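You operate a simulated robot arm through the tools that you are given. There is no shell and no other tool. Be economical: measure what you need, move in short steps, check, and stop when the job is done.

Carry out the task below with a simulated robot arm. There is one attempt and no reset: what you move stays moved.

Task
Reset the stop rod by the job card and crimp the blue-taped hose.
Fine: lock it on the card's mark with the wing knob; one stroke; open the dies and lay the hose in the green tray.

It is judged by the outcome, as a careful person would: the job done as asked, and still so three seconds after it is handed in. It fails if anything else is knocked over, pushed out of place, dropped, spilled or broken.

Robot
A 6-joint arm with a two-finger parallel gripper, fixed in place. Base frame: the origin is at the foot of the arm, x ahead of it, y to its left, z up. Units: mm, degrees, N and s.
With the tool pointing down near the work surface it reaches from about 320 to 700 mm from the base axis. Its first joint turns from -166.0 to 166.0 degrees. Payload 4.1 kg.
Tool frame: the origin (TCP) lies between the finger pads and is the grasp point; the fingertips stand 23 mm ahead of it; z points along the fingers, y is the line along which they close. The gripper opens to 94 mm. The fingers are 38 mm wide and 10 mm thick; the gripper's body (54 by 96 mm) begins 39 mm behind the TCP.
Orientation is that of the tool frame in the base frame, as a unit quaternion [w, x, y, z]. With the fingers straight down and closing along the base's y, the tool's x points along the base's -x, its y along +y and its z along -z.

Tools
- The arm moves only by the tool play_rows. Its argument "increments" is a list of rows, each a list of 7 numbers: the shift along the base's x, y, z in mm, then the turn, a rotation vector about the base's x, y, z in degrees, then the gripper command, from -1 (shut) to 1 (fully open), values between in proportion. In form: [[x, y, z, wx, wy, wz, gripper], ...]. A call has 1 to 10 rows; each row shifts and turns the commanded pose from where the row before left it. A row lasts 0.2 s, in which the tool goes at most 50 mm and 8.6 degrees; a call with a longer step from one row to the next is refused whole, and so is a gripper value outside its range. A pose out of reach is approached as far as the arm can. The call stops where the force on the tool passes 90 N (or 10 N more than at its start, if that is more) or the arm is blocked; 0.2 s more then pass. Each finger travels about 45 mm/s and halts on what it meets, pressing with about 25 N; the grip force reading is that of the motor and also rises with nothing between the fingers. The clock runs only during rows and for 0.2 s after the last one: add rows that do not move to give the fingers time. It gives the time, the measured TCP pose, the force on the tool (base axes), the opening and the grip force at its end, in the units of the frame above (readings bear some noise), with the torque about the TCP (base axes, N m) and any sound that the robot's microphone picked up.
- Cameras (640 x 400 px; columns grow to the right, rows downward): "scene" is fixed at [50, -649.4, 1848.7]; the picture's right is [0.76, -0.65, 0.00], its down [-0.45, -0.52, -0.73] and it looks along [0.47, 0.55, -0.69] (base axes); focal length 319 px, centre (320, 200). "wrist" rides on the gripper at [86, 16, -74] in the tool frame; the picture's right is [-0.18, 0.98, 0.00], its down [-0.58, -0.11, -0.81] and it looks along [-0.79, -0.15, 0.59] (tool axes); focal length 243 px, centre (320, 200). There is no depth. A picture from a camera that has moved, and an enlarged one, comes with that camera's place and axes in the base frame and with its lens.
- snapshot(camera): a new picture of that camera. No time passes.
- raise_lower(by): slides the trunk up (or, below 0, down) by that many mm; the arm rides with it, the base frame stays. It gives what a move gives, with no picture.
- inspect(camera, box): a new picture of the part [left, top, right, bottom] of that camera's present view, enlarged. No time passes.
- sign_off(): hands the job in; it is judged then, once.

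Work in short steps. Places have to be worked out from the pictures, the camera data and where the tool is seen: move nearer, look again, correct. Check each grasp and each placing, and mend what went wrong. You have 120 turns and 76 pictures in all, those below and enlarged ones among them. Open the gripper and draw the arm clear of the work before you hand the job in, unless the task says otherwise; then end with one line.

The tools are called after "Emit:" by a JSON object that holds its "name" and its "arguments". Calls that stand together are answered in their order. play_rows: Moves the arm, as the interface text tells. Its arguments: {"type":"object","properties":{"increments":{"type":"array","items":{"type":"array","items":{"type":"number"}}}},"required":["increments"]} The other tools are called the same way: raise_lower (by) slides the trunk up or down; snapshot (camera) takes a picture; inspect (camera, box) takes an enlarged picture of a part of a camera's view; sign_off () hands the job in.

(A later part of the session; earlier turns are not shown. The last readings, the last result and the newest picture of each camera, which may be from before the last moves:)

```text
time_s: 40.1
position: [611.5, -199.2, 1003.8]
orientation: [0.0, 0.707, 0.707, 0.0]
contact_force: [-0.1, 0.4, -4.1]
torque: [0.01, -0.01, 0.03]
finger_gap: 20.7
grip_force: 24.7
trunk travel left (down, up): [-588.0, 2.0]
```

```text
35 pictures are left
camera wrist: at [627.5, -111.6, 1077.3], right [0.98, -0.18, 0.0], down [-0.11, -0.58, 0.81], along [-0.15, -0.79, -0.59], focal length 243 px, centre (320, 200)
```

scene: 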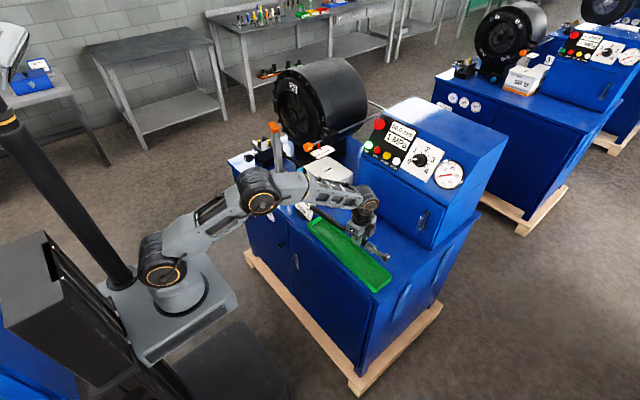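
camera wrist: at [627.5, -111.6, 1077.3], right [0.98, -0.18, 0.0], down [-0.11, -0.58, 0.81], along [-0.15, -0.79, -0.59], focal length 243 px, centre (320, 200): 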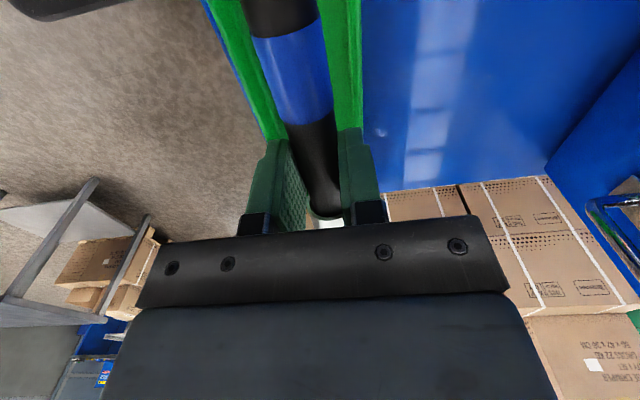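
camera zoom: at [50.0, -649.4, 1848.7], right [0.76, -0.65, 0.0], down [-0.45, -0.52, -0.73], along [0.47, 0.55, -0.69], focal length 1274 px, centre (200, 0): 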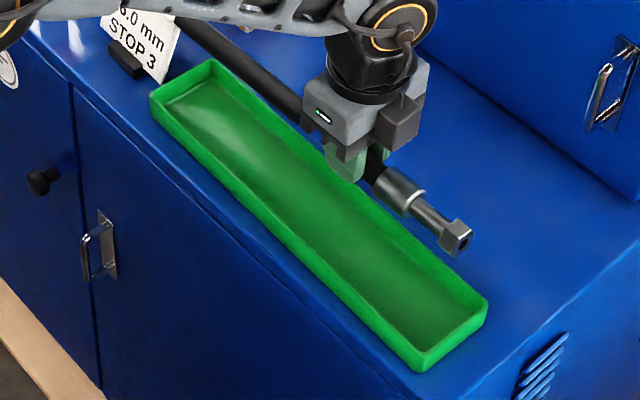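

The tray's inner length looks hardly longer than the hose, so for regripping I will set the hose down on the free top beside the tray, at x of about 685, reversed (tail at +y, near me). I move there and lower.

Emit:
{"name": "play_rows", "arguments": {"increments": [[25, -2, 0, 0, -2.5, 0, -1], [25, -2, -5, 0, -2.5, 0, -1], [23, -2, -15, 0, 0, 0, -1], [0, 0, -25, 0, 0, 0, -1], [0, 0, -25, 0, 0, 0, -1], [0, 0, -15, 0, 0, 0, -1], [0, 0, -5, 0, 0, 0, -1], [0, 0, 0, 0, 0, 0, -1]]}}

Emit:
{"name": "inspect", "arguments": {"camera": "scene", "box": [295, 180, 415, 280]}}

```text
time_s: 41.9
position: [683.8, -205.5, 914.4]
orientation: [0.031, 0.706, 0.707, 0.032]
contact_force: [-0.2, -0.5, -3.5]
torque: [0.03, 0.02, 0.01]
finger_gap: 20.7
grip_force: 25.1
trunk travel left (down, up): [-588.0, 2.0]
```

```text
4.00 times, centred on (355, 230) of scene
camera zoom: at [50.0, -649.4, 1848.7], right [0.76, -0.65, 0.0], down [-0.45, -0.52, -0.73], along [0.47, 0.55, -0.69], focal length 1274 px, centre (180, 80)
```

zoom: 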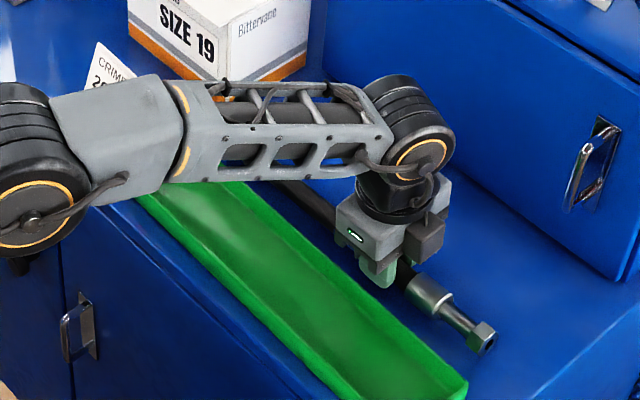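

Clear so far. I lower the last millimetres until the table carries the hose.

Emit:
{"name": "play_rows", "arguments": {"increments": [[0, 0, -3, 0, 0, 0, -1], [0, 0, -2, 0, 0, 0, -1], [0, 0, -1, 0, 0, 0, -1], [0, 0, 0, 0, 0, 0, -1]]}}

```text
time_s: 42.9
position: [684.6, -204.2, 908.5]
orientation: [0.032, 0.705, 0.708, 0.031]
contact_force: [-1.8, -1.1, 5.6]
torque: [0.19, 0.04, 0.06]
finger_gap: 20.8
grip_force: 25.2
trunk travel left (down, up): [-588.0, 2.0]
```

The hose is on the table (5.6 N up). I open slightly and lift straight up.

Emit:
{"name": "play_rows", "arguments": {"increments": [[0, 0, 0.5, 0, 0, 0, -0.4], [0, 0, 0, 0, 0, 0, -0.3], [0, 0, 0, 0, 0, 0, -0.3], [0, 0, 20, 0, 0, 0, -0.3], [0, 0, 30, 0, 0, 0, -0.3], [-10, 10, 40, 0, 0, 0, -0.3], [-20, 30, 30, 0, 2, 0, 0], [-20, 40, 0, 0, 3, 0, 0], [-10, 45, 0, 0, 0, 0, 0], [0, 0, 0, 0, 0, 0, 0]]}}

Emit:
{"name": "snapshot", "arguments": {"camera": "wrist"}}

Emit:
{"name": "snapshot", "arguments": {"camera": "scene"}}

```text
time_s: 45.1
position: [623.2, -80.8, 1029.0]
orientation: [0.0, 0.707, 0.707, 0.0]
contact_force: [-0.3, 0.0, -0.3]
torque: [-0.05, 0.02, 0.04]
finger_gap: 46.8
grip_force: 0.0
trunk travel left (down, up): [-588.0, 2.0]
```

```text
33 pictures are left
camera wrist: at [638.2, 7.1, 1102.7], right [0.98, -0.18, 0.0], down [-0.11, -0.58, 0.81], along [-0.15, -0.79, -0.59], focal length 243 px, centre (320, 200)
```

wrist: 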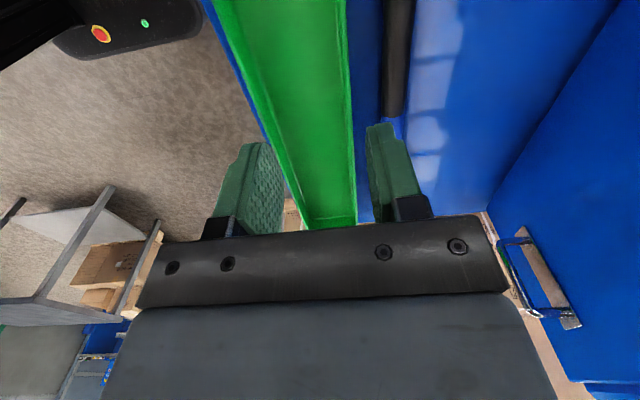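

```text
32 pictures are left
```

scene: 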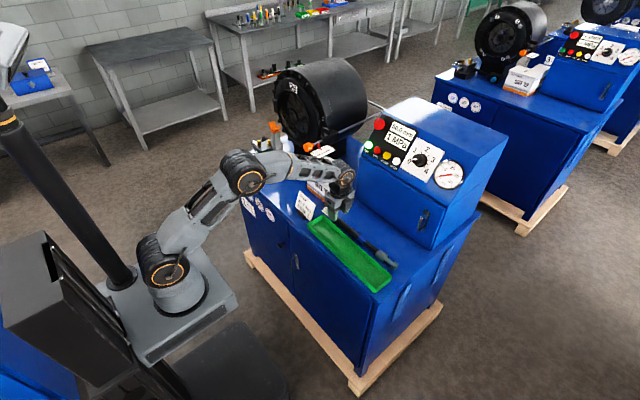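

The hose lies straight at x of about 682, with its tail at +y. Rolling the tool around the hose axis at the machine gives the reach, so I regrip with the tool straight down at y of about -105, some 220 mm behind the tip.

Emit:
{"name": "play_rows", "arguments": {"increments": [[20, -8, -20, 0, 0, 0, 0], [20, -8, -25, 0, 0, 0, 0], [19, -8, -25, 0, 0, 0, 0], [0, 0, -25, 0, 0, 0, 0], [0, 0, 0, 0, 0, 0, 0]]}}

Emit:
{"name": "snapshot", "arguments": {"camera": "wrist"}}

```text
time_s: 46.3
position: [682.8, -104.5, 935.9]
orientation: [0.0, 0.706, 0.708, 0.0]
contact_force: [0.3, -0.4, -0.4]
torque: [-0.04, 0.0, 0.02]
finger_gap: 47.1
grip_force: 0.1
trunk travel left (down, up): [-588.0, 2.0]
```

```text
31 pictures are left
camera wrist: at [698.3, -17.6, 1008.7], right [0.98, -0.18, 0.0], down [-0.11, -0.58, 0.81], along [-0.15, -0.79, -0.59], focal length 243 px, centre (320, 200)
```

wrist: 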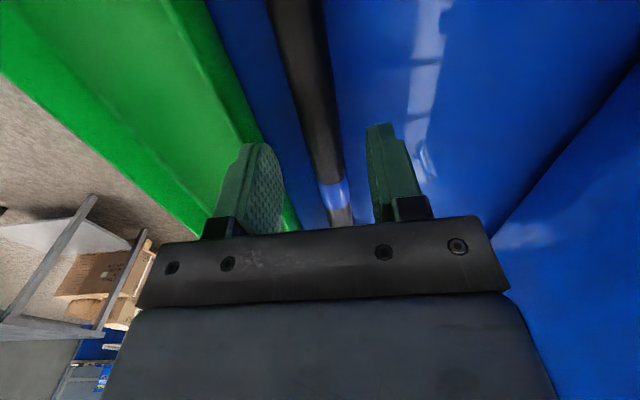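

The hose is centred between the fingers and the tray rim is clear. I descend and grip.

Emit:
{"name": "play_rows", "arguments": {"increments": [[0, 0, -15, 0, 0, 0, 0], [0, 0, -10, 0, 0, 0, 0], [0, 0, -4, 0, 0, 0, 0], [0, 0, 0, 0, 0, 0, -0.5], [0, 0, 0, 0, 0, 0, -1], [0, 0, 0, 0, 0, 0, -1], [0, 0, 0, 0, 0, 0, -1]]}}

Emit:
{"name": "play_rows", "arguments": {"increments": [[0, 0, 15, 0, 0, 0, -1], [0, 0, 25, 0, 0, 0, -1], [0, 0, 0, 0, 0, 0, -1]]}}

Emit:
{"name": "snapshot", "arguments": {"camera": "scene"}}

```text
time_s: 47.9
position: [683.5, -103.8, 904.3]
orientation: [0.001, 0.706, 0.708, 0.0]
contact_force: [-1.9, -1.1, 1.2]
torque: [-0.18, 0.21, -0.6]
finger_gap: 20.6
grip_force: 25.6
trunk travel left (down, up): [-588.0, 2.0]
```

```text
time_s: 48.7
position: [683.0, -104.0, 944.9]
orientation: [0.001, 0.707, 0.708, 0.0]
contact_force: [0.4, 0.0, -4.7]
torque: [0.62, -0.17, 0.74]
finger_gap: 20.4
grip_force: 25.0
trunk travel left (down, up): [-588.0, 2.0]
```

```text
30 pictures are left
```

scene: 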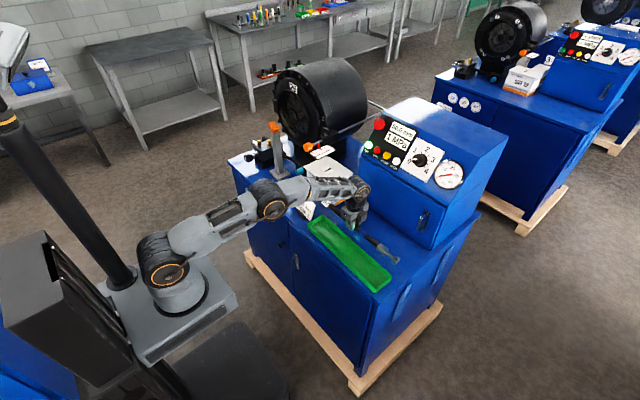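

There is an unexpected 0.7 N m torque about z. I look closely at both ends of the hose before going on.

Emit:
{"name": "inspect", "arguments": {"camera": "scene", "box": [295, 160, 415, 275]}}

Emit:
{"name": "snapshot", "arguments": {"camera": "wrist"}}

```text
3.48 times, centred on (355, 218) of scene
camera zoom: at [50.0, -649.4, 1848.7], right [0.76, -0.65, 0.0], down [-0.45, -0.52, -0.73], along [0.47, 0.55, -0.69], focal length 1108 px, centre (198, 139)
```

zoom: 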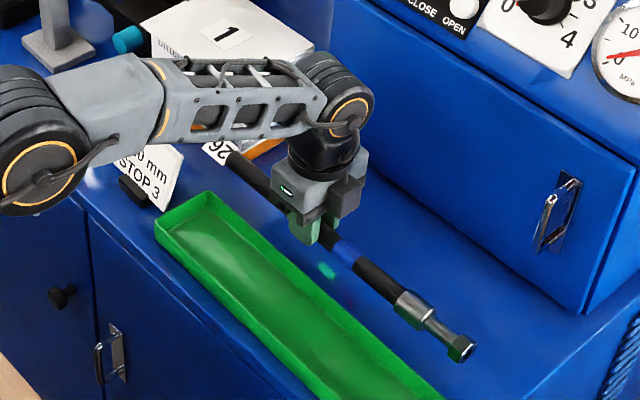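

```text
28 pictures are left
camera wrist: at [698.8, -15.7, 1018.3], right [0.98, -0.18, 0.0], down [-0.11, -0.58, 0.81], along [-0.15, -0.79, -0.59], focal length 243 px, centre (320, 200)
```

wrist: 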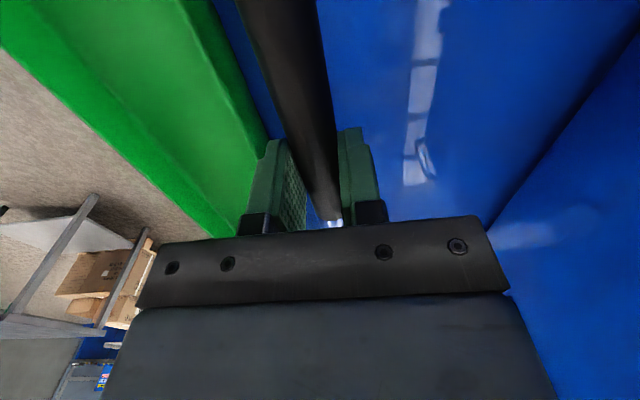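

The hose looks level and free in both views. I raise further, towards -x and away from box and card, and reread the torque.

Emit:
{"name": "play_rows", "arguments": {"increments": [[-5, -8, 20, 0, 0, 0, -1], [-10, -10, 30, 0, 0, 0, -1], [0, 0, 0, 0, 0, 0, -1], [0, 0, 0, 0, 0, 0, -1]]}}

```text
time_s: 49.7
position: [669.8, -119.7, 994.8]
orientation: [0.001, 0.706, 0.708, 0.001]
contact_force: [-0.8, 0.3, -3.3]
torque: [0.26, 0.12, -0.59]
finger_gap: 20.4
grip_force: 24.8
trunk travel left (down, up): [-588.0, 2.0]
```

The torque swings in sign with no net force, which is the hose wobbling in the grip. I continue gently: retract, rise to z 1160 and turn the hose +90° so the fitting faces +x.

Emit:
{"name": "play_rows", "arguments": {"increments": [[-25, 5, 30, 0, 0, 0, -1], [-30, 5, 35, 0, 0, 0, -1], [-35, 10, 35, 0, 0, 0, -1], [-35, 20, 35, 0, 0, 0, -1], [-30, 25, 30, 0, 0, 5, -1], [-20, 30, 10, 0, 0, 8, -1], [-10, 30, 0, 0, 0, 8, -1], [0, 30, 0, 0, 0, 8, -1], [0, 30, 0, 0, 0, 8, -1], [0, 30, 0, 0, 0, 8, -1]]}}

Emit:
{"name": "play_rows", "arguments": {"increments": [[0, 30, 0, 0, 0, 8, -1], [-5, 30, 0, 0, 0, 8, -1], [-5, 30, 0, 0, 0, 8, -1], [-5, 30, 0, 0, 0, 8, -1], [-5, 30, 0, 0, 0, 8, -1], [-5, 30, 0, 0, 0, 5, -1], [0, 20, 0, 0, 0, 0, -1], [0, 0, 0, 0, 0, 0, -1], [0, 0, 0, 0, 0, 0, -1]]}}

Emit:
{"name": "snapshot", "arguments": {"camera": "wrist"}}

Emit:
{"name": "snapshot", "arguments": {"camera": "scene"}}

```text
refused: row 3 steps farther than a row can; nothing moved
```

```text
time_s: 51.7
position: [643.1, 77.4, 995.3]
orientation: [0.0, 0.382, 0.924, 0.0]
contact_force: [-0.7, 2.4, -4.9]
torque: [0.5, 0.12, 0.7]
finger_gap: 20.4
grip_force: 24.8
trunk travel left (down, up): [-588.0, 2.0]
```

```text
27 pictures are left
camera wrist: at [593.0, 151.6, 1068.0], right [0.82, 0.57, 0.0], down [0.34, -0.49, 0.81], along [0.46, -0.66, -0.59], focal length 243 px, centre (320, 200)
```

wrist: 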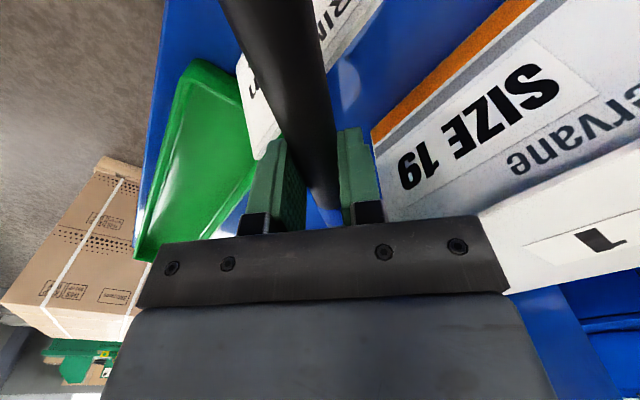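

```text
26 pictures are left
```

scene: 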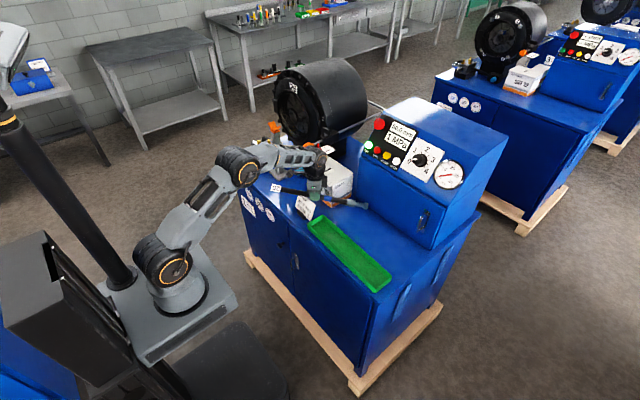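

The first of those calls was refused and the second ran low, next to the box – I must not chain dependent moves. I check closely that nothing touches.

Emit:
{"name": "inspect", "arguments": {"camera": "scene", "box": [255, 130, 385, 225]}}

```text
4.21 times, centred on (320, 178) of scene
camera zoom: at [50.0, -649.4, 1848.7], right [0.76, -0.65, 0.0], down [-0.45, -0.52, -0.73], along [0.47, 0.55, -0.69], focal length 1341 px, centre (320, 295)
```

zoom: 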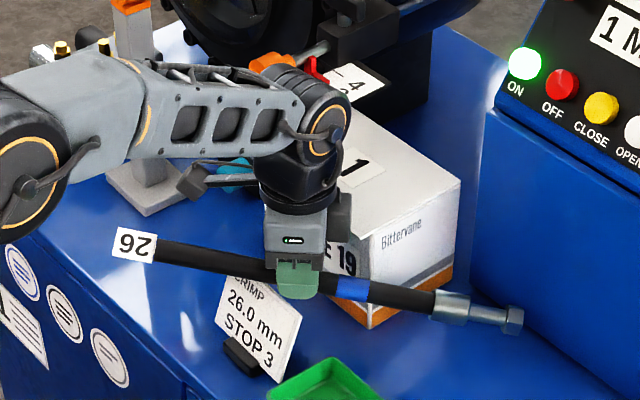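

Box and card have not moved. Now I rise straight while drawing back from the box.

Emit:
{"name": "play_rows", "arguments": {"increments": [[-10, 0, 30, 0, 0, 0, -1], [-20, 0, 35, 0, 0, 0, -1], [-25, 0, 35, 0, 0, 0, -1], [-30, 5, 35, 0, 0, 0, -1], [-30, 10, 30, 0, 0, 0, -1], [-25, 20, 10, 0, 0, 0, -1], [-15, 30, 0, 0, 0, 0, -1], [0, 0, 0, 0, 0, 0, -1]]}}

```text
time_s: 53.5
position: [490.4, 143.3, 1169.8]
orientation: [0.0, 0.382, 0.924, 0.0]
contact_force: [-0.3, 0.1, -4.0]
torque: [0.23, 0.25, 0.0]
finger_gap: 20.7
grip_force: 25.3
trunk travel left (down, up): [-588.0, 2.0]
```

The torque now matches the weight alone. I draw back to x of about 420 to pass clear of the orange knob while turning the hose to +x and moving to y 392.

Emit:
{"name": "play_rows", "arguments": {"increments": [[-30, 10, 10, 0, 0, 0, -1], [-30, 20, 5, 0, 0, 0, -1], [-10, 30, 0, 0, 0, 7.5, -1], [0, 32, 0, 0, 0, 7.5, -1], [0, 32, 0, 0, 0, 7.5, -1], [0, 32, 0, 0, 0, 7.5, -1], [0, 32, 0, 0, 0, 7.5, -1], [0, 32, 0, 0, 0, 7.5, -1], [0, 28, 0, 0, 0, 0, -1], [0, 0, 0, 0, 0, 0, -1]]}}

Emit:
{"name": "snapshot", "arguments": {"camera": "wrist"}}

Emit:
{"name": "inspect", "arguments": {"camera": "scene", "box": [200, 70, 340, 180]}}

```text
time_s: 55.7
position: [419.0, 391.4, 1183.8]
orientation: [-0.001, 0.0, 1.0, 0.001]
contact_force: [0.1, 0.6, -3.2]
torque: [0.05, 0.36, 0.01]
finger_gap: 20.6
grip_force: 25.4
trunk travel left (down, up): [-588.0, 2.0]
```

```text
24 pictures are left
camera wrist: at [331.5, 408.2, 1257.6], right [0.18, 0.98, 0.0], down [0.58, -0.11, 0.81], along [0.79, -0.15, -0.59], focal length 243 px, centre (320, 200)
```

wrist: 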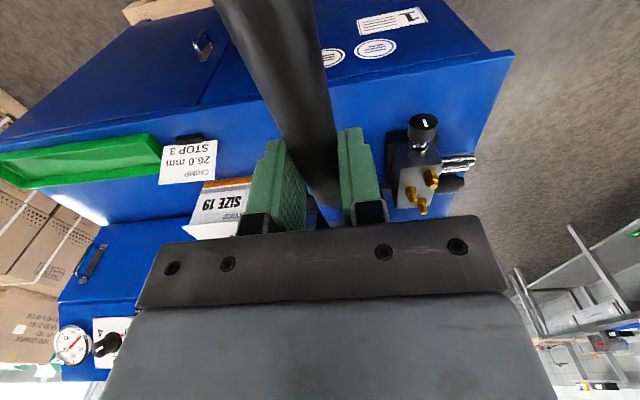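

```text
3.64 times, centred on (270, 125) of scene
camera zoom: at [50.0, -649.4, 1848.7], right [0.76, -0.65, 0.0], down [-0.45, -0.52, -0.73], along [0.47, 0.55, -0.69], focal length 1158 px, centre (502, 473)
```

zoom: 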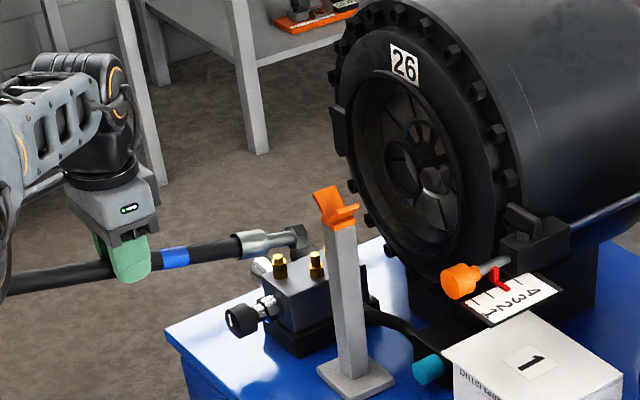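

The scene view shows the hose drooping about 12° at the tip. I pitch the tool forward 12° to level it, then roll it about x for reach, keeping the hose near y 392, z 1160.

Emit:
{"name": "play_rows", "arguments": {"increments": [[0, 0, 0, 0, -6, 0, -1], [0, 0, 0, 0, -6, 0, -1], [0, -1.5, -1, 7.5, 0, 0, -1], [0, -1.5, -1, 7.5, 0, 0, -1], [0, -1.5, -1, 7.5, 0, 0, -1], [0, -1.5, -2, 7.5, 0, 0, -1], [0, -1.5, -2, 7.5, 0, 0, -1], [0, -1.5, -2, 7.5, 0, 0, -1], [0, 0, 0, 0, 0, 0, -1]]}}

Emit:
{"name": "inspect", "arguments": {"camera": "scene", "box": [200, 70, 340, 180]}}

```text
time_s: 57.7
position: [418.9, 381.4, 1173.4]
orientation: [0.098, 0.039, 0.919, 0.38]
contact_force: [1.1, 0.1, -3.2]
torque: [-0.01, 0.38, 0.03]
finger_gap: 20.6
grip_force: 25.2
trunk travel left (down, up): [-588.0, 2.0]
```

```text
3.64 times, centred on (270, 125) of scene
camera zoom: at [50.0, -649.4, 1848.7], right [0.76, -0.65, 0.0], down [-0.45, -0.52, -0.73], along [0.47, 0.55, -0.69], focal length 1158 px, centre (502, 473)
```

zoom: 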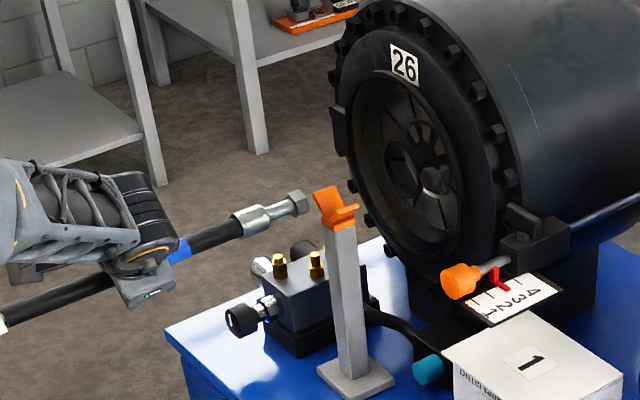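

The hose is now level, with its tip at about (637,391,1161) and its line running into the ring of the bore. I advance to tip x of about 765 and check.

Emit:
{"name": "play_rows", "arguments": {"increments": [[25, 0, 0, 0, 0, 0, -1], [25, 0, 0, 0, 0, 0, -1], [25, 0, -1, 0, 0, 0, -1], [25, 0, -1, 0, 0, 0, -1], [25, 0, -1, 0, 0, 0, -1], [0, 0, 0, 0, 0, 0, -1]]}}

Emit:
{"name": "inspect", "arguments": {"camera": "scene", "box": [240, 70, 340, 160]}}

```text
time_s: 59.1
position: [542.2, 382.8, 1172.5]
orientation: [0.098, 0.039, 0.919, 0.38]
contact_force: [0.5, -0.2, -2.8]
torque: [-0.04, 0.36, 0.02]
finger_gap: 20.6
grip_force: 25.2
trunk travel left (down, up): [-588.0, 2.0]
```

```text
4.44 times, centred on (290, 115) of scene
camera zoom: at [50.0, -649.4, 1848.7], right [0.76, -0.65, 0.0], down [-0.45, -0.52, -0.73], along [0.47, 0.55, -0.69], focal length 1416 px, centre (453, 578)
```

zoom: 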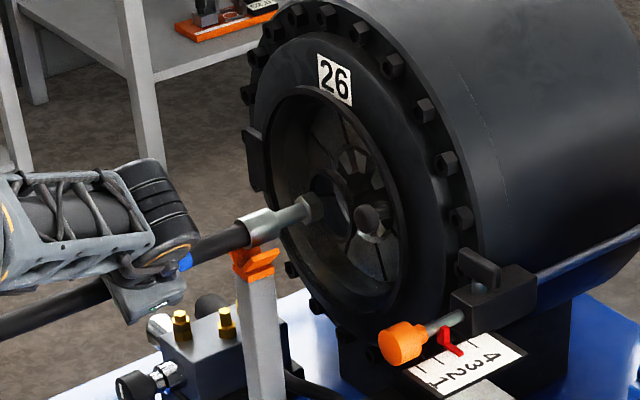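

Well aligned with the ring and over the V. I advance in smaller steps through the ring into the dies.

Emit:
{"name": "play_rows", "arguments": {"increments": [[12, 0, 0, 0, 0, 0, -1], [12, 0, 0, 0, 0, 0, -1], [12, 0, 0, 0, 0, 0, -1], [12, 0, 0, 0, 0, 0, -1], [0, 0, 0, 0, 0, 0, -1]]}}

Emit:
{"name": "inspect", "arguments": {"camera": "scene", "box": [260, 75, 330, 145]}}

```text
time_s: 60.3
position: [592.5, 383.0, 1173.3]
orientation: [0.097, 0.039, 0.919, 0.381]
contact_force: [0.7, 0.3, -3.7]
torque: [-0.08, 0.34, -0.01]
finger_gap: 20.8
grip_force: 24.8
trunk travel left (down, up): [-588.0, 2.0]
```

```text
5.71 times, centred on (295, 110) of scene
camera zoom: at [50.0, -649.4, 1848.7], right [0.76, -0.65, 0.0], down [-0.45, -0.52, -0.73], along [0.47, 0.55, -0.69], focal length 1820 px, centre (463, 714)
```

zoom: 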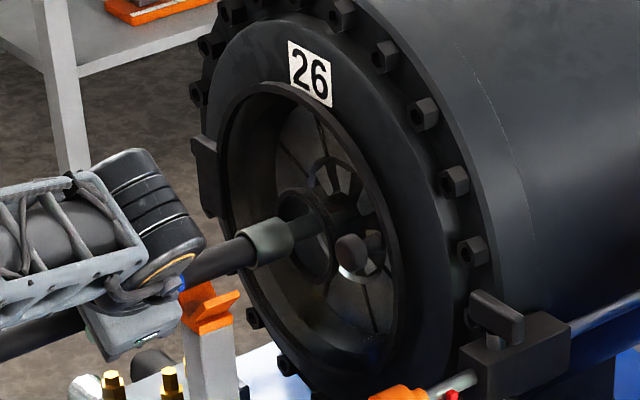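

The tip is through the ring, perhaps 6–8 mm high. I lower 6 mm and advance on.

Emit:
{"name": "play_rows", "arguments": {"increments": [[0, 0, -6, 0, 0, 0, -1], [10, 0, 0, 0, 0, 0, -1], [10, 0, 0, 0, 0, 0, -1], [10, 0, 0, 0, 0, 0, -1], [10, 0, 0, 0, 0, 0, -1], [0, 0, 0, 0, 0, 0, -1]]}}

Emit:
{"name": "inspect", "arguments": {"camera": "scene", "box": [260, 75, 330, 145]}}

Emit:
{"name": "snapshot", "arguments": {"camera": "wrist"}}

```text
time_s: 61.7
position: [632.3, 381.6, 1166.5]
orientation: [0.096, 0.039, 0.919, 0.38]
contact_force: [1.1, -0.3, -2.9]
torque: [-0.05, 0.36, 0.0]
finger_gap: 20.6
grip_force: 25.5
trunk travel left (down, up): [-588.0, 2.0]
```

```text
5.71 times, centred on (295, 110) of scene
camera zoom: at [50.0, -649.4, 1848.7], right [0.76, -0.65, 0.0], down [-0.45, -0.52, -0.73], along [0.47, 0.55, -0.69], focal length 1820 px, centre (463, 714)
```

zoom: 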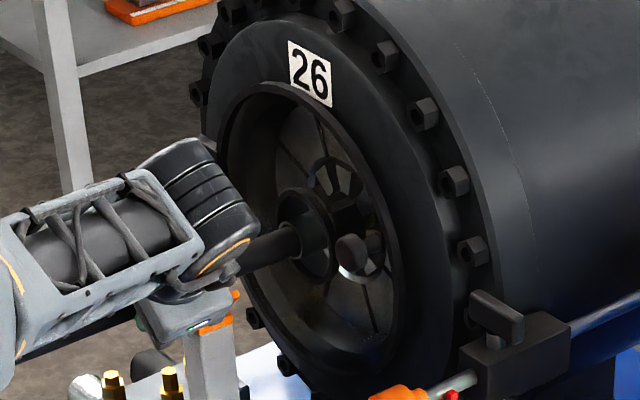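

```text
18 pictures are left
camera wrist: at [532.3, 356.4, 1215.3], right [0.18, 0.67, 0.72], down [0.4, -0.72, 0.57], along [0.9, 0.19, -0.4], focal length 243 px, centre (320, 200)
```

wrist: 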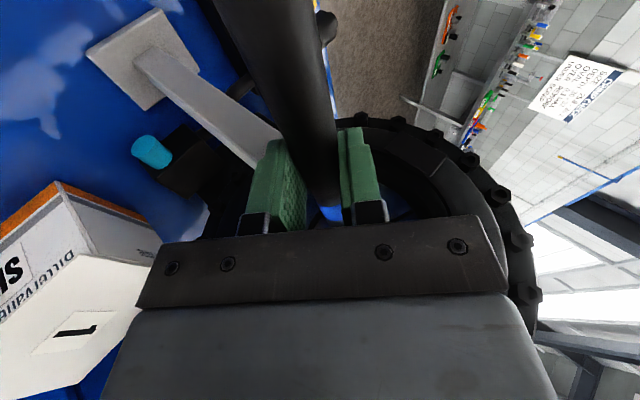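

No contact yet; the tip is at about x 851. I advance 15 mm more, then lower the hose onto the V.

Emit:
{"name": "play_rows", "arguments": {"increments": [[8, 0, 0, 0, 0, 0, -1], [8, 0, 0, 0, 0, 0, -1], [0, 0, -4, 0, 0, 0, -1], [0, 0, -4, 0, 0, 0, -1], [0, 0, -4, 0, 0, 0, -1], [0, 0, 0, 0, 0, 0, -1]]}}

```text
time_s: 63.1
position: [644.5, 383.0, 1163.5]
orientation: [0.103, 0.037, 0.917, 0.384]
contact_force: [-8.0, 3.7, 36.1]
torque: [-0.17, -0.34, -0.08]
finger_gap: 20.5
grip_force: 25.1
trunk travel left (down, up): [-588.0, 2.0]
```

A sudden 36 N upward: the hose or the gripper rests on the V. I relieve it and look.

Emit:
{"name": "play_rows", "arguments": {"increments": [[0, 0, 8, 0, 0, 0, -1], [0, 0, 0, 0, 0, 0, -1]]}}

Emit:
{"name": "inspect", "arguments": {"camera": "scene", "box": [268, 95, 308, 140]}}

```text
time_s: 63.7
position: [644.7, 383.5, 1163.1]
orientation: [0.096, 0.038, 0.919, 0.381]
contact_force: [-7.9, 6.1, 18.0]
torque: [0.02, 0.1, 0.06]
finger_gap: 20.7
grip_force: 24.8
trunk travel left (down, up): [-588.0, 2.0]
```

```text
8.89 times, centred on (288, 118) of scene
camera zoom: at [50.0, -649.4, 1848.7], right [0.76, -0.65, 0.0], down [-0.45, -0.52, -0.73], along [0.47, 0.55, -0.69], focal length 2832 px, centre (604, 933)
```

zoom: 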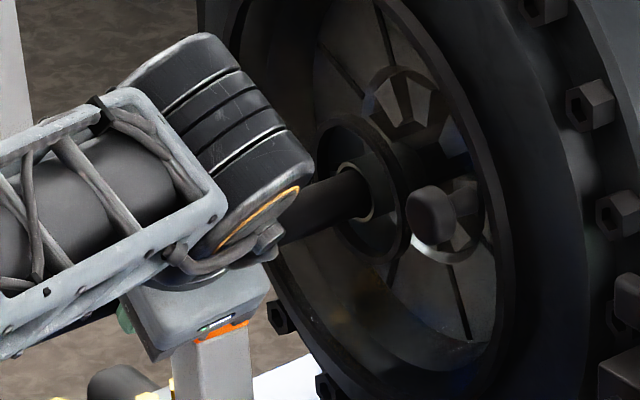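

The lower fingertip apparently touches the V's front. I back off 10 mm in x and then lower again.

Emit:
{"name": "play_rows", "arguments": {"increments": [[-5, 0, 0, 0, 0, 0, -1], [-6, 0, 0, 0, 0, 0, -1], [0, 0, 0, 0, 0, 0, -1]]}}

```text
time_s: 64.5
position: [636.1, 381.8, 1164.7]
orientation: [0.097, 0.039, 0.919, 0.381]
contact_force: [4.0, 5.9, 16.4]
torque: [0.13, -0.16, 0.1]
finger_gap: 20.3
grip_force: 24.9
trunk travel left (down, up): [-588.0, 2.0]
```

Forces show the hose already rests in the V (hose axis at about z 1155, the bore axis). I shift +2 mm in y to centre it, ease up, then open slightly.

Emit:
{"name": "play_rows", "arguments": {"increments": [[0, 2, 2.5, 0, 0, 0, -1], [0, 0, 0, 0, 0, 0, -1]]}}

```text
time_s: 65.1
position: [636.3, 383.7, 1163.6]
orientation: [0.095, 0.04, 0.92, 0.379]
contact_force: [3.1, 2.6, 4.0]
torque: [0.05, 0.13, 0.08]
finger_gap: 20.6
grip_force: 24.8
trunk travel left (down, up): [-588.0, 2.0]
```

Nearly force-free now. I open a little and look at how the hose settles.

Emit:
{"name": "play_rows", "arguments": {"increments": [[0, 0, 0, 0, 0, 0, -0.45], [0, 0, 0, 0, 0, 0, -0.2], [0, 0, 0, 0, 0, 0, -0.1], [0, 0, 0, 0, 0, 0, -0.1]]}}

Emit:
{"name": "snapshot", "arguments": {"camera": "wrist"}}

Emit:
{"name": "inspect", "arguments": {"camera": "scene", "box": [230, 85, 330, 165]}}

```text
time_s: 66.1
position: [636.5, 383.2, 1169.5]
orientation: [0.099, 0.039, 0.918, 0.381]
contact_force: [4.6, 6.7, 20.1]
torque: [0.08, -0.61, 0.17]
finger_gap: 34.1
grip_force: 0.1
trunk travel left (down, up): [-588.0, 2.0]
```

```text
16 pictures are left
camera wrist: at [535.4, 357.8, 1217.5], right [0.18, 0.67, 0.72], down [0.4, -0.72, 0.57], along [0.9, 0.19, -0.39], focal length 243 px, centre (320, 200)
```

wrist: 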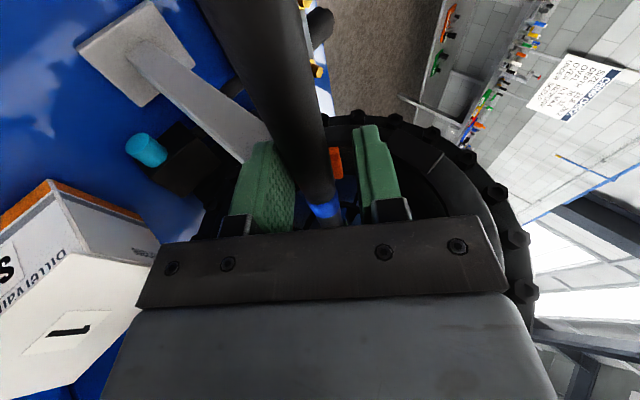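

```text
5.00 times, centred on (280, 125) of scene
camera zoom: at [50.0, -649.4, 1848.7], right [0.76, -0.65, 0.0], down [-0.45, -0.52, -0.73], along [0.47, 0.55, -0.69], focal length 1593 px, centre (520, 575)
```

zoom: 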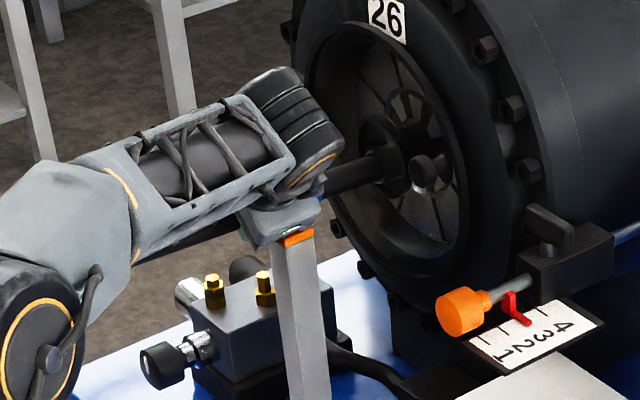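

The opened lower finger presses on the V, so I slide the gripper back along the hose, away from the V, with the fingers straddling it.

Emit:
{"name": "play_rows", "arguments": {"increments": [[-4, 0, 3, 0, 0, 0, -0.1], [-6, 0, 0, 0, 0, 0, -0.1], [-10, 0, 0, 0, 0, 0, -0.1], [-10, 0, 0, 0, 0, 0, -0.1], [0, 0, 0, 0, 0, 0, -0.1]]}}

Emit:
{"name": "snapshot", "arguments": {"camera": "wrist"}}

Emit:
{"name": "inspect", "arguments": {"camera": "scene", "box": [230, 85, 330, 165]}}

```text
time_s: 67.3
position: [604.9, 384.5, 1170.1]
orientation: [0.097, 0.04, 0.919, 0.381]
contact_force: [0.4, 6.0, 13.3]
torque: [0.12, -0.34, 0.17]
finger_gap: 35.9
grip_force: 0.1
trunk travel left (down, up): [-588.0, 2.0]
```

```text
14 pictures are left
camera wrist: at [505.1, 358.5, 1218.4], right [0.18, 0.67, 0.72], down [0.4, -0.72, 0.57], along [0.9, 0.19, -0.4], focal length 243 px, centre (320, 200)
```

wrist: 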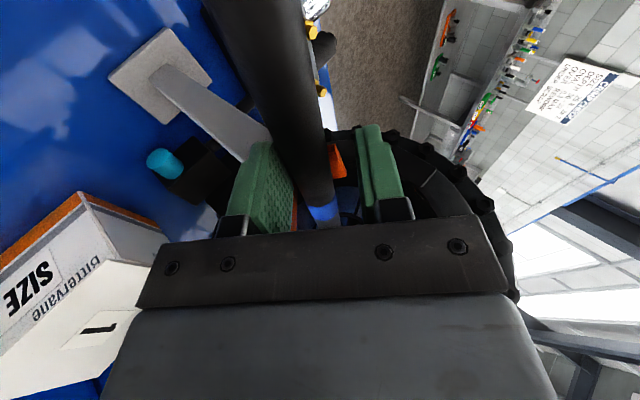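

```text
5.00 times, centred on (280, 125) of scene
camera zoom: at [50.0, -649.4, 1848.7], right [0.76, -0.65, 0.0], down [-0.45, -0.52, -0.73], along [0.47, 0.55, -0.69], focal length 1593 px, centre (520, 575)
```

zoom: 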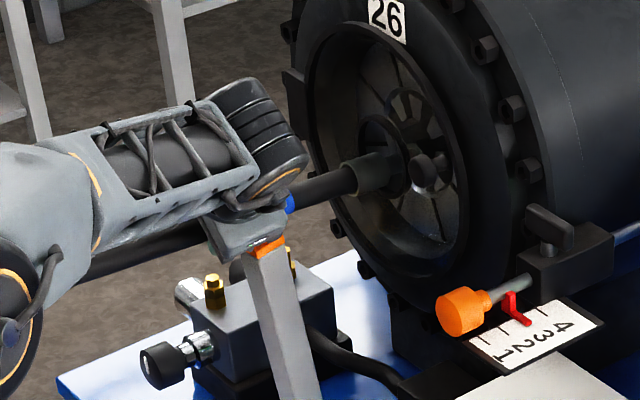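

The gripper is dragging the V post with it – it leans towards me by about 30 mm at the top. I go straight back +30 mm to set it upright, then lift off it.

Emit:
{"name": "play_rows", "arguments": {"increments": [[8, 0, 0, 0, 0, 0, -0.1], [8, 0, 0, 0, 0, 0, -0.1], [8, 0, 0, 0, 0, 0, -0.1], [6, 0, 0, 0, 0, 0, -0.1], [0, 0, 0, 0, 0, 0, -0.1]]}}

Emit:
{"name": "inspect", "arguments": {"camera": "scene", "box": [230, 85, 330, 205]}}

```text
time_s: 68.5
position: [636.1, 385.3, 1169.5]
orientation: [0.097, 0.039, 0.919, 0.38]
contact_force: [2.1, 5.5, 15.2]
torque: [0.11, -0.39, 0.14]
finger_gap: 36.2
grip_force: 0.0
trunk travel left (down, up): [-588.0, 2.0]
```

```text
3.33 times, centred on (280, 145) of scene
camera zoom: at [50.0, -649.4, 1848.7], right [0.76, -0.65, 0.0], down [-0.45, -0.52, -0.73], along [0.47, 0.55, -0.69], focal length 1062 px, centre (453, 383)
```

zoom: 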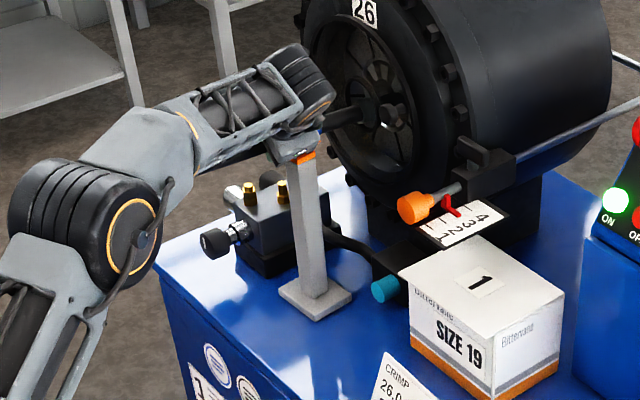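

The post is upright again at its old place. Now I lift in small steps to take the load off the V.

Emit:
{"name": "play_rows", "arguments": {"increments": [[0, 0, 3, 0, 0, 0, -0.1], [0, 0, 3, 0, 0, 0, -0.1], [0, 0, 3, 0, 0, 0, -0.1], [0, 0, 0, 0, 0, 0, -0.1]]}}

```text
time_s: 69.5
position: [637.8, 383.3, 1177.0]
orientation: [0.097, 0.039, 0.919, 0.379]
contact_force: [-0.8, -3.7, -0.7]
torque: [-0.1, 0.0, 0.06]
finger_gap: 43.9
grip_force: 1.5
trunk travel left (down, up): [-588.0, 2.0]
```

The load is off (the fingers sprang to 44 mm, so the V plate had been blocking one). I withdraw along the finger axis (-y, +z) away from the hose.

Emit:
{"name": "play_rows", "arguments": {"increments": [[0, -5, 5, 0, 0, 0, 0], [-2, -8, 8, 0, 0, 0, 0], [-4, -12, 12, 0, 0, 0, 0], [-6, -20, 20, 0, 0, 0, 0], [-20, -20, 20, 0, 0, 0, 0], [-30, -10, 20, 0, 0, 0, 0], [-30, 0, 10, 0, 0, 0, 0], [0, 0, 0, 0, 0, 0, 0]]}}

Emit:
{"name": "inspect", "arguments": {"camera": "scene", "box": [210, 85, 330, 185]}}

```text
time_s: 71.3
position: [543.3, 306.8, 1272.8]
orientation: [0.097, 0.04, 0.919, 0.379]
contact_force: [0.2, -0.2, 0.2]
torque: [-0.01, -0.03, 0.0]
finger_gap: 47.1
grip_force: 0.1
trunk travel left (down, up): [-588.0, 2.0]
```

```text
4.00 times, centred on (270, 135) of scene
camera zoom: at [50.0, -649.4, 1848.7], right [0.76, -0.65, 0.0], down [-0.45, -0.52, -0.73], along [0.47, 0.55, -0.69], focal length 1274 px, centre (520, 460)
```

zoom: 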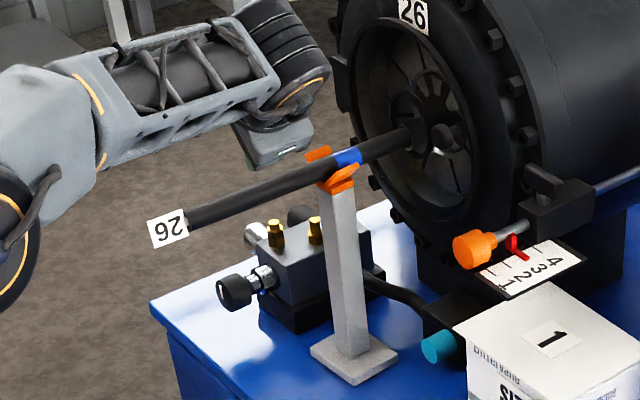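

The hose rests level in the V with the tip in the dies (tail at about x 505, so tip near 869), and the post stands well. I come in along the finger axis to grip near the tail, at x 543, well behind the V.

Emit:
{"name": "play_rows", "arguments": {"increments": [[0, 5, -25, 0, 0, 0, 0], [0, 5, -25, 0, 0, 0, 0], [0, 15, -15, 0, 0, 0, 0], [0, 15, -15, 0, 0, 0, 0], [0, 15, -15, 0, 0, 0, 0], [0, 12, -12, 0, 0, 0, 0], [0, 12, -12, 0, 0, 0, 0], [0, 0, 0, 0, 0, 0, 0]]}}

Emit:
{"name": "snapshot", "arguments": {"camera": "wrist"}}

```text
time_s: 73.1
position: [543.5, 387.7, 1152.8]
orientation: [0.097, 0.039, 0.919, 0.38]
contact_force: [-0.2, 0.2, 0.6]
torque: [-0.02, 0.0, 0.01]
finger_gap: 46.8
grip_force: 0.1
trunk travel left (down, up): [-588.0, 2.0]
```

```text
10 pictures are left
camera wrist: at [443.4, 361.3, 1202.7], right [0.18, 0.67, 0.72], down [0.4, -0.72, 0.57], along [0.9, 0.19, -0.4], focal length 243 px, centre (320, 200)
```

wrist: 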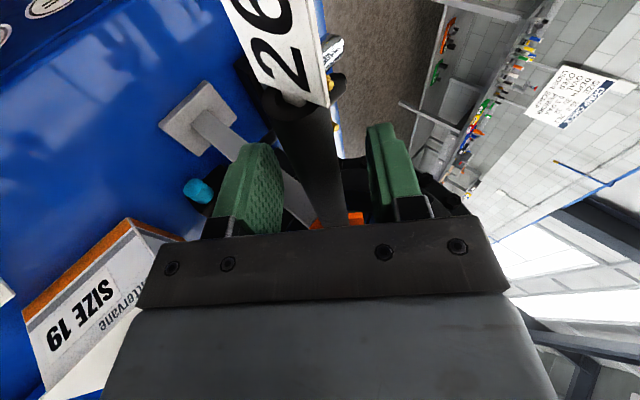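

The hose is centred between the fingers. I close and push it forward in small steps.

Emit:
{"name": "play_rows", "arguments": {"increments": [[0, 0, 0, 0, 0, 0, -0.5], [0, 0, 0, 0, 0, 0, -1], [0, 0, 0, 0, 0, 0, -1], [0, 0, 0, 0, 0, 0, -1], [8, 0, 0, 0, 0, 0, -1], [8, 0, 0, 0, 0, 0, -1], [6, 0, 0, 0, 0, 0, -1], [0, 0, 0, 0, 0, 0, -1]]}}

```text
time_s: 74.9
position: [565.8, 388.2, 1153.6]
orientation: [0.098, 0.039, 0.918, 0.381]
contact_force: [-3.3, -2.6, 3.7]
torque: [0.07, 0.14, -0.13]
finger_gap: 21.0
grip_force: 25.5
trunk travel left (down, up): [-588.0, 2.0]
```

It slides with little resistance (tip about 891). I push on.

Emit:
{"name": "play_rows", "arguments": {"increments": [[6, 0, 0, 0, 0, 0, -1], [6, 0, 0, 0, 0, 0, -1], [6, 0, 0, 0, 0, 0, -1], [0, 0, 0, 0, 0, 0, -1]]}}

```text
time_s: 75.9
position: [583.6, 387.4, 1155.7]
orientation: [0.097, 0.039, 0.918, 0.381]
contact_force: [-3.1, -3.4, 6.4]
torque: [0.07, -0.14, -0.25]
finger_gap: 21.1
grip_force: 24.5
trunk travel left (down, up): [-588.0, 2.0]
```

Emit:
{"name": "play_rows", "arguments": {"increments": [[6, 0, 0, 0, 0, 0, -1], [6, 0, 0, 0, 0, 0, -1], [6, 0, 0, 0, 0, 0, -1], [0, 0, 0, 0, 0, 0, -1]]}}

```text
time_s: 76.9
position: [600.1, 389.1, 1154.2]
orientation: [0.097, 0.038, 0.919, 0.381]
contact_force: [-11.7, -4.3, 13.1]
torque: [0.19, 0.48, 0.24]
finger_gap: 20.7
grip_force: 25.2
trunk travel left (down, up): [-588.0, 2.0]
```

The axial force rose to 12 N with the tip at about 925 – likely the stop. I push 3 mm more to confirm.

Emit:
{"name": "play_rows", "arguments": {"increments": [[2, 0, 0, 0, 0, 0, -1], [2, 0, 0, 0, 0, 0, -1], [0, 0, 0, 0, 0, 0, -1]]}}

Emit:
{"name": "inspect", "arguments": {"camera": "scene", "box": [255, 90, 345, 165]}}

```text
time_s: 77.7
position: [603.3, 389.0, 1154.3]
orientation: [0.097, 0.038, 0.919, 0.381]
contact_force: [-18.1, -3.1, 11.5]
torque: [0.19, 0.73, 0.54]
finger_gap: 20.7
grip_force: 25.0
trunk travel left (down, up): [-588.0, 2.0]
```

```text
5.33 times, centred on (300, 128) of scene
camera zoom: at [50.0, -649.4, 1848.7], right [0.76, -0.65, 0.0], down [-0.45, -0.52, -0.73], along [0.47, 0.55, -0.69], focal length 1699 px, centre (427, 587)
```

zoom: 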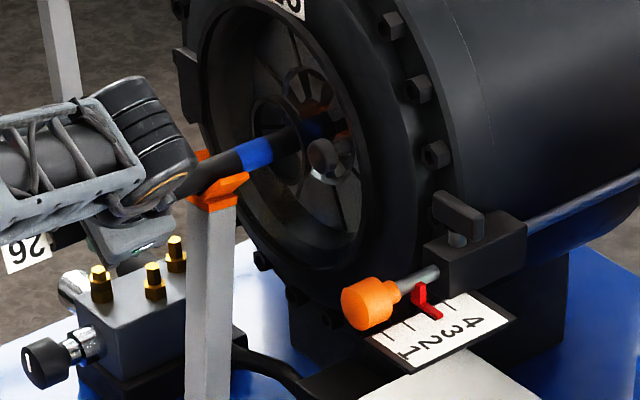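

The force climbs steadily (18 N) and the pointer has not moved from 3: the hose is seated on the stop and the rod is locked. I relax the push slightly, open and withdraw along the finger axis.

Emit:
{"name": "play_rows", "arguments": {"increments": [[-1.5, 0, 0, 0, 0, 0, -1], [0, 0, 0, 0, 0, 0, -0.5], [0, 0, 0, 0, 0, 0, -0.1], [0, 0, 0, 0, 0, 0, 0], [0, -6, 6, 0, 0, 0, 0], [0, -12, 12, 0, 0, 0, 0], [0, -20, 20, 0, 0, 0, 0], [-10, -25, 25, 0, 0, 0, 0], [-30, -20, 20, 0, 0, 0, -0.5], [0, 0, 0, 0, 0, 0, -1]]}}

Emit:
{"name": "inspect", "arguments": {"camera": "scene", "box": [230, 80, 350, 180]}}

```text
time_s: 79.9
position: [566.5, 306.6, 1234.8]
orientation: [0.097, 0.04, 0.919, 0.38]
contact_force: [-0.7, 0.1, 0.7]
torque: [-0.02, -0.01, -0.02]
finger_gap: 0.1
grip_force: 4.2
trunk travel left (down, up): [-588.0, 2.0]
```

```text
4.00 times, centred on (290, 130) of scene
camera zoom: at [50.0, -649.4, 1848.7], right [0.76, -0.65, 0.0], down [-0.45, -0.52, -0.73], along [0.47, 0.55, -0.69], focal length 1274 px, centre (440, 480)
```

zoom: 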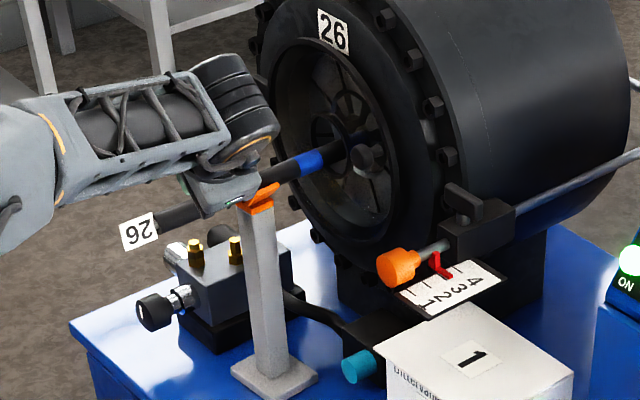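

All sound. Now I unroll the tool, move across to y -73 and start pitching it forward to face the slanted panel (the button normal is about 65° pitch).

Emit:
{"name": "play_rows", "arguments": {"increments": [[-10, -30, 10, -7.5, 0, 0, -1], [-10, -38, 8, -7.5, 0, 0, -1], [0, -40, 5, -7.5, 0, 0, -1], [0, -40, 0, -7.5, 0, 0, -1], [0, -40, 0, -7.5, 0, 0, -1], [0, -40, 0, -7.5, 0, 0, -1], [0, -40, 0, 0, -8, 0, -1], [0, -40, 0, 0, -8, 0, -1], [0, -40, 0, 0, -8, 0, -1], [0, -32.5, 0, 0, -8, 0, -1]]}}

```text
time_s: 82.1
position: [545.9, -73.6, 1257.6]
orientation: [0.376, -0.001, 0.927, -0.001]
contact_force: [0.1, -0.1, 0.2]
torque: [-0.03, 0.01, -0.02]
finger_gap: 0.0
grip_force: 25.3
trunk travel left (down, up): [-588.0, 2.0]
```

Pitch is 44°. I finish to 65° and approach to about 45 mm in front of the CLOSE button.

Emit:
{"name": "play_rows", "arguments": {"increments": [[35, 0, 0, 0, -7, 0, -1], [40, 0, -5, 0, -7, 0, -1], [40, 0, -10, 0, -7, 0, -1], [40, 0, -15, 0, 0, 0, -1], [40, 0, -20, 0, 0, 0, -1], [40, 0, -20, 0, 0, 0, -1], [25, 0, -6, 0, 0, 0, -1], [0, 0, 0, 0, 0, 0, -1]]}}

Emit:
{"name": "inspect", "arguments": {"camera": "scene", "box": [345, 105, 455, 195]}}

```text
time_s: 83.9
position: [805.8, -74.9, 1181.6]
orientation: [0.538, 0.0, 0.843, -0.001]
contact_force: [0.8, 0.7, 0.2]
torque: [0.02, -0.03, 0.03]
finger_gap: 0.0
grip_force: 24.5
trunk travel left (down, up): [-588.0, 2.0]
```

```text
4.44 times, centred on (400, 150) of scene
camera zoom: at [50.0, -649.4, 1848.7], right [0.76, -0.65, 0.0], down [-0.45, -0.52, -0.73], along [0.47, 0.55, -0.69], focal length 1416 px, centre (-36, 422)
```

zoom: 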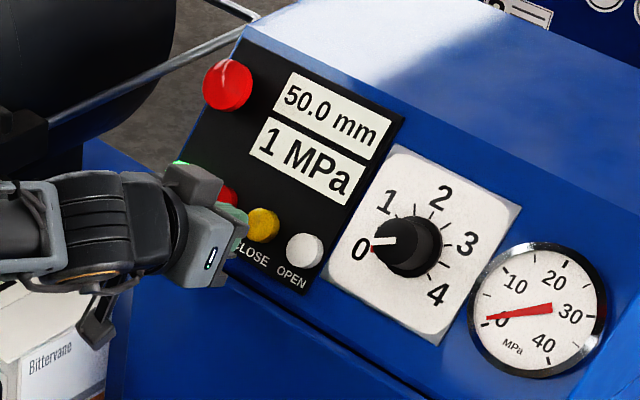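

The fingertip is lined up with the yellow CLOSE button. I advance along the finger axis to near contact.

Emit:
{"name": "play_rows", "arguments": {"increments": [[18.1, 0, -8.5, 0, 0, 0, -1], [9, 0, -4.2, 0, 0, 0, -1], [3.6, 0, -1.7, 0, 0, 0, -1], [3.6, 0, -1.7, 0, 0, 0, -1], [0, 0, 0, 0, 0, 0, -1]]}}

```text
time_s: 85.1
position: [839.5, -74.7, 1167.1]
orientation: [0.537, -0.001, 0.843, 0.0]
contact_force: [-1.7, 0.1, 0.2]
torque: [0.02, 0.02, 0.01]
finger_gap: 0.3
grip_force: 24.7
trunk travel left (down, up): [-588.0, 2.0]
heard: click
```

A click was heard: the button seems to have switched. I hold here a moment and read the display.

Emit:
{"name": "play_rows", "arguments": {"increments": [[0, 0, 0, 0, 0, 0, -1], [0, 0, 0, 0, 0, 0, -1], [0, 0, 0, 0, 0, 0, -1]]}}

Emit:
{"name": "inspect", "arguments": {"camera": "scene", "box": [345, 105, 455, 195]}}

```text
time_s: 85.9
position: [839.0, -73.0, 1167.3]
orientation: [0.538, -0.001, 0.843, 0.0]
contact_force: [-2.0, 0.2, 0.8]
torque: [0.05, 0.02, 0.0]
finger_gap: 0.0
grip_force: 25.2
trunk travel left (down, up): [-588.0, 2.0]
```

```text
4.44 times, centred on (400, 150) of scene
camera zoom: at [50.0, -649.4, 1848.7], right [0.76, -0.65, 0.0], down [-0.45, -0.52, -0.73], along [0.47, 0.55, -0.69], focal length 1416 px, centre (-36, 422)
```

zoom: 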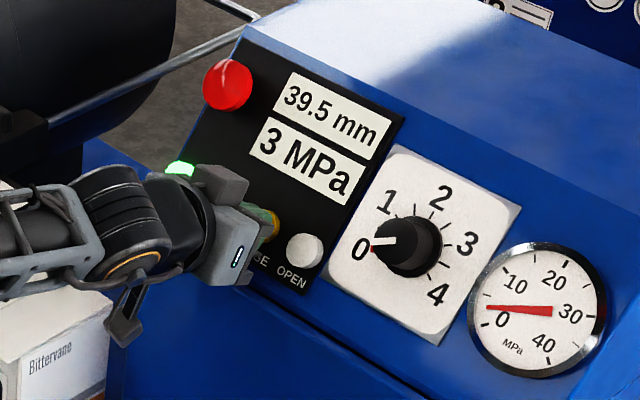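

The dies are closing (39.5 mm). I keep holding the button without moving.

Emit:
{"name": "play_rows", "arguments": {"increments": [[0, 0, 0, 0, 0, 0, -1], [0, 0, 0, 0, 0, 0, -1], [0, 0, 0, 0, 0, 0, -1], [0, 0, 0, 0, 0, 0, -1], [0, 0, 0, 0, 0, 0, -1], [0, 0, 0, 0, 0, 0, -1]]}}

Emit:
{"name": "inspect", "arguments": {"camera": "scene", "box": [345, 105, 455, 195]}}

```text
time_s: 87.3
position: [839.9, -73.1, 1167.4]
orientation: [0.537, -0.001, 0.843, 0.0]
contact_force: [-1.5, 0.0, 0.5]
torque: [-0.01, 0.02, 0.0]
finger_gap: 0.0
grip_force: 25.3
trunk travel left (down, up): [-588.0, 2.0]
```

```text
4.44 times, centred on (400, 150) of scene
camera zoom: at [50.0, -649.4, 1848.7], right [0.76, -0.65, 0.0], down [-0.45, -0.52, -0.73], along [0.47, 0.55, -0.69], focal length 1416 px, centre (-36, 422)
```

zoom: 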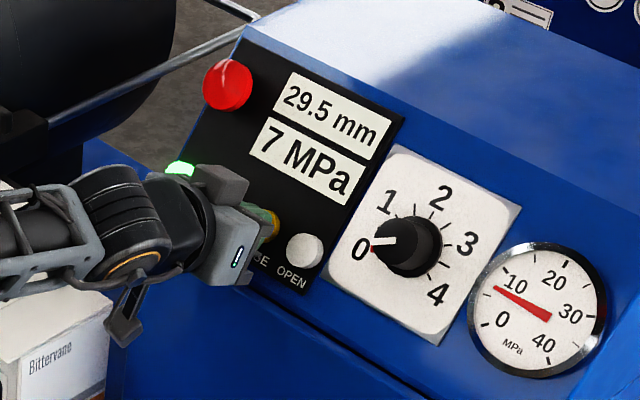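

29.5 mm and rising pressure; I continue to hold and listen for the end of the stroke.

Emit:
{"name": "play_rows", "arguments": {"increments": [[0, 0, 0, 0, 0, 0, -1], [0, 0, 0, 0, 0, 0, -1], [0, 0, 0, 0, 0, 0, -1], [0, 0, 0, 0, 0, 0, -1]]}}

```text
time_s: 88.3
position: [838.6, -74.5, 1166.1]
orientation: [0.537, 0.0, 0.844, -0.001]
contact_force: [-0.9, 0.1, 1.6]
torque: [0.01, 0.06, 0.02]
finger_gap: 0.0
grip_force: 24.9
trunk travel left (down, up): [-588.0, 2.0]
```

No sound yet; I hold a little longer.

Emit:
{"name": "play_rows", "arguments": {"increments": [[0, 0, 0, 0, 0, 0, -1], [0, 0, 0, 0, 0, 0, -1], [0, 0, 0, 0, 0, 0, -1]]}}

Emit:
{"name": "inspect", "arguments": {"camera": "scene", "box": [345, 105, 455, 195]}}

```text
time_s: 89.1
position: [839.6, -73.7, 1165.6]
orientation: [0.537, 0.0, 0.843, -0.001]
contact_force: [-1.8, 0.1, 2.2]
torque: [0.0, 0.02, 0.05]
finger_gap: 0.1
grip_force: 24.9
trunk travel left (down, up): [-588.0, 2.0]
```

```text
4.44 times, centred on (400, 150) of scene
camera zoom: at [50.0, -649.4, 1848.7], right [0.76, -0.65, 0.0], down [-0.45, -0.52, -0.73], along [0.47, 0.55, -0.69], focal length 1416 px, centre (-36, 422)
```

zoom: 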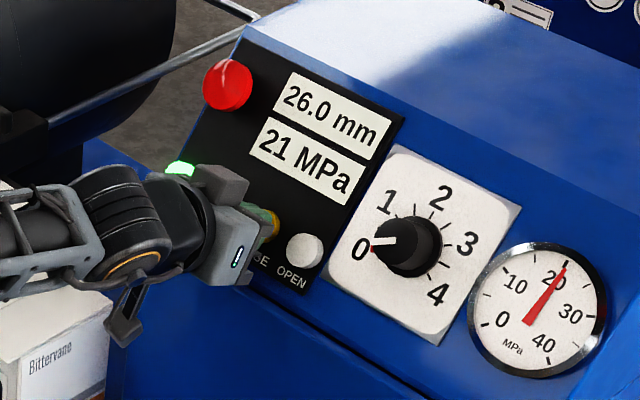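

26.0 mm is reached at 21 MPa. I release, shift to the OPEN button (y of about -118) and press it.

Emit:
{"name": "play_rows", "arguments": {"increments": [[-9, 0, 4.2, 0, 0, 0, -1], [-18, 0, 8.5, 0, 0, 0, -1], [0, -22, 0, 0, 0, 0, -1], [0, -22, 0, 0, 0, 0, -1], [13.6, 0, -6.4, 0, 0, 0, -1], [9, 0, -4.2, 0, 0, 0, -1], [3.6, 0, -1.7, 0, 0, 0, -1], [1.8, 0, -0.8, 0, 0, 0, -1], [0, 0, 0, 0, 0, 0, -1]]}}

```text
time_s: 91.1
position: [840.3, -121.2, 1165.5]
orientation: [0.537, -0.001, 0.844, 0.0]
contact_force: [-3.0, 0.5, 0.6]
torque: [0.01, 0.03, -0.02]
finger_gap: 0.0
grip_force: 24.8
trunk travel left (down, up): [-588.0, 2.0]
heard: click
```

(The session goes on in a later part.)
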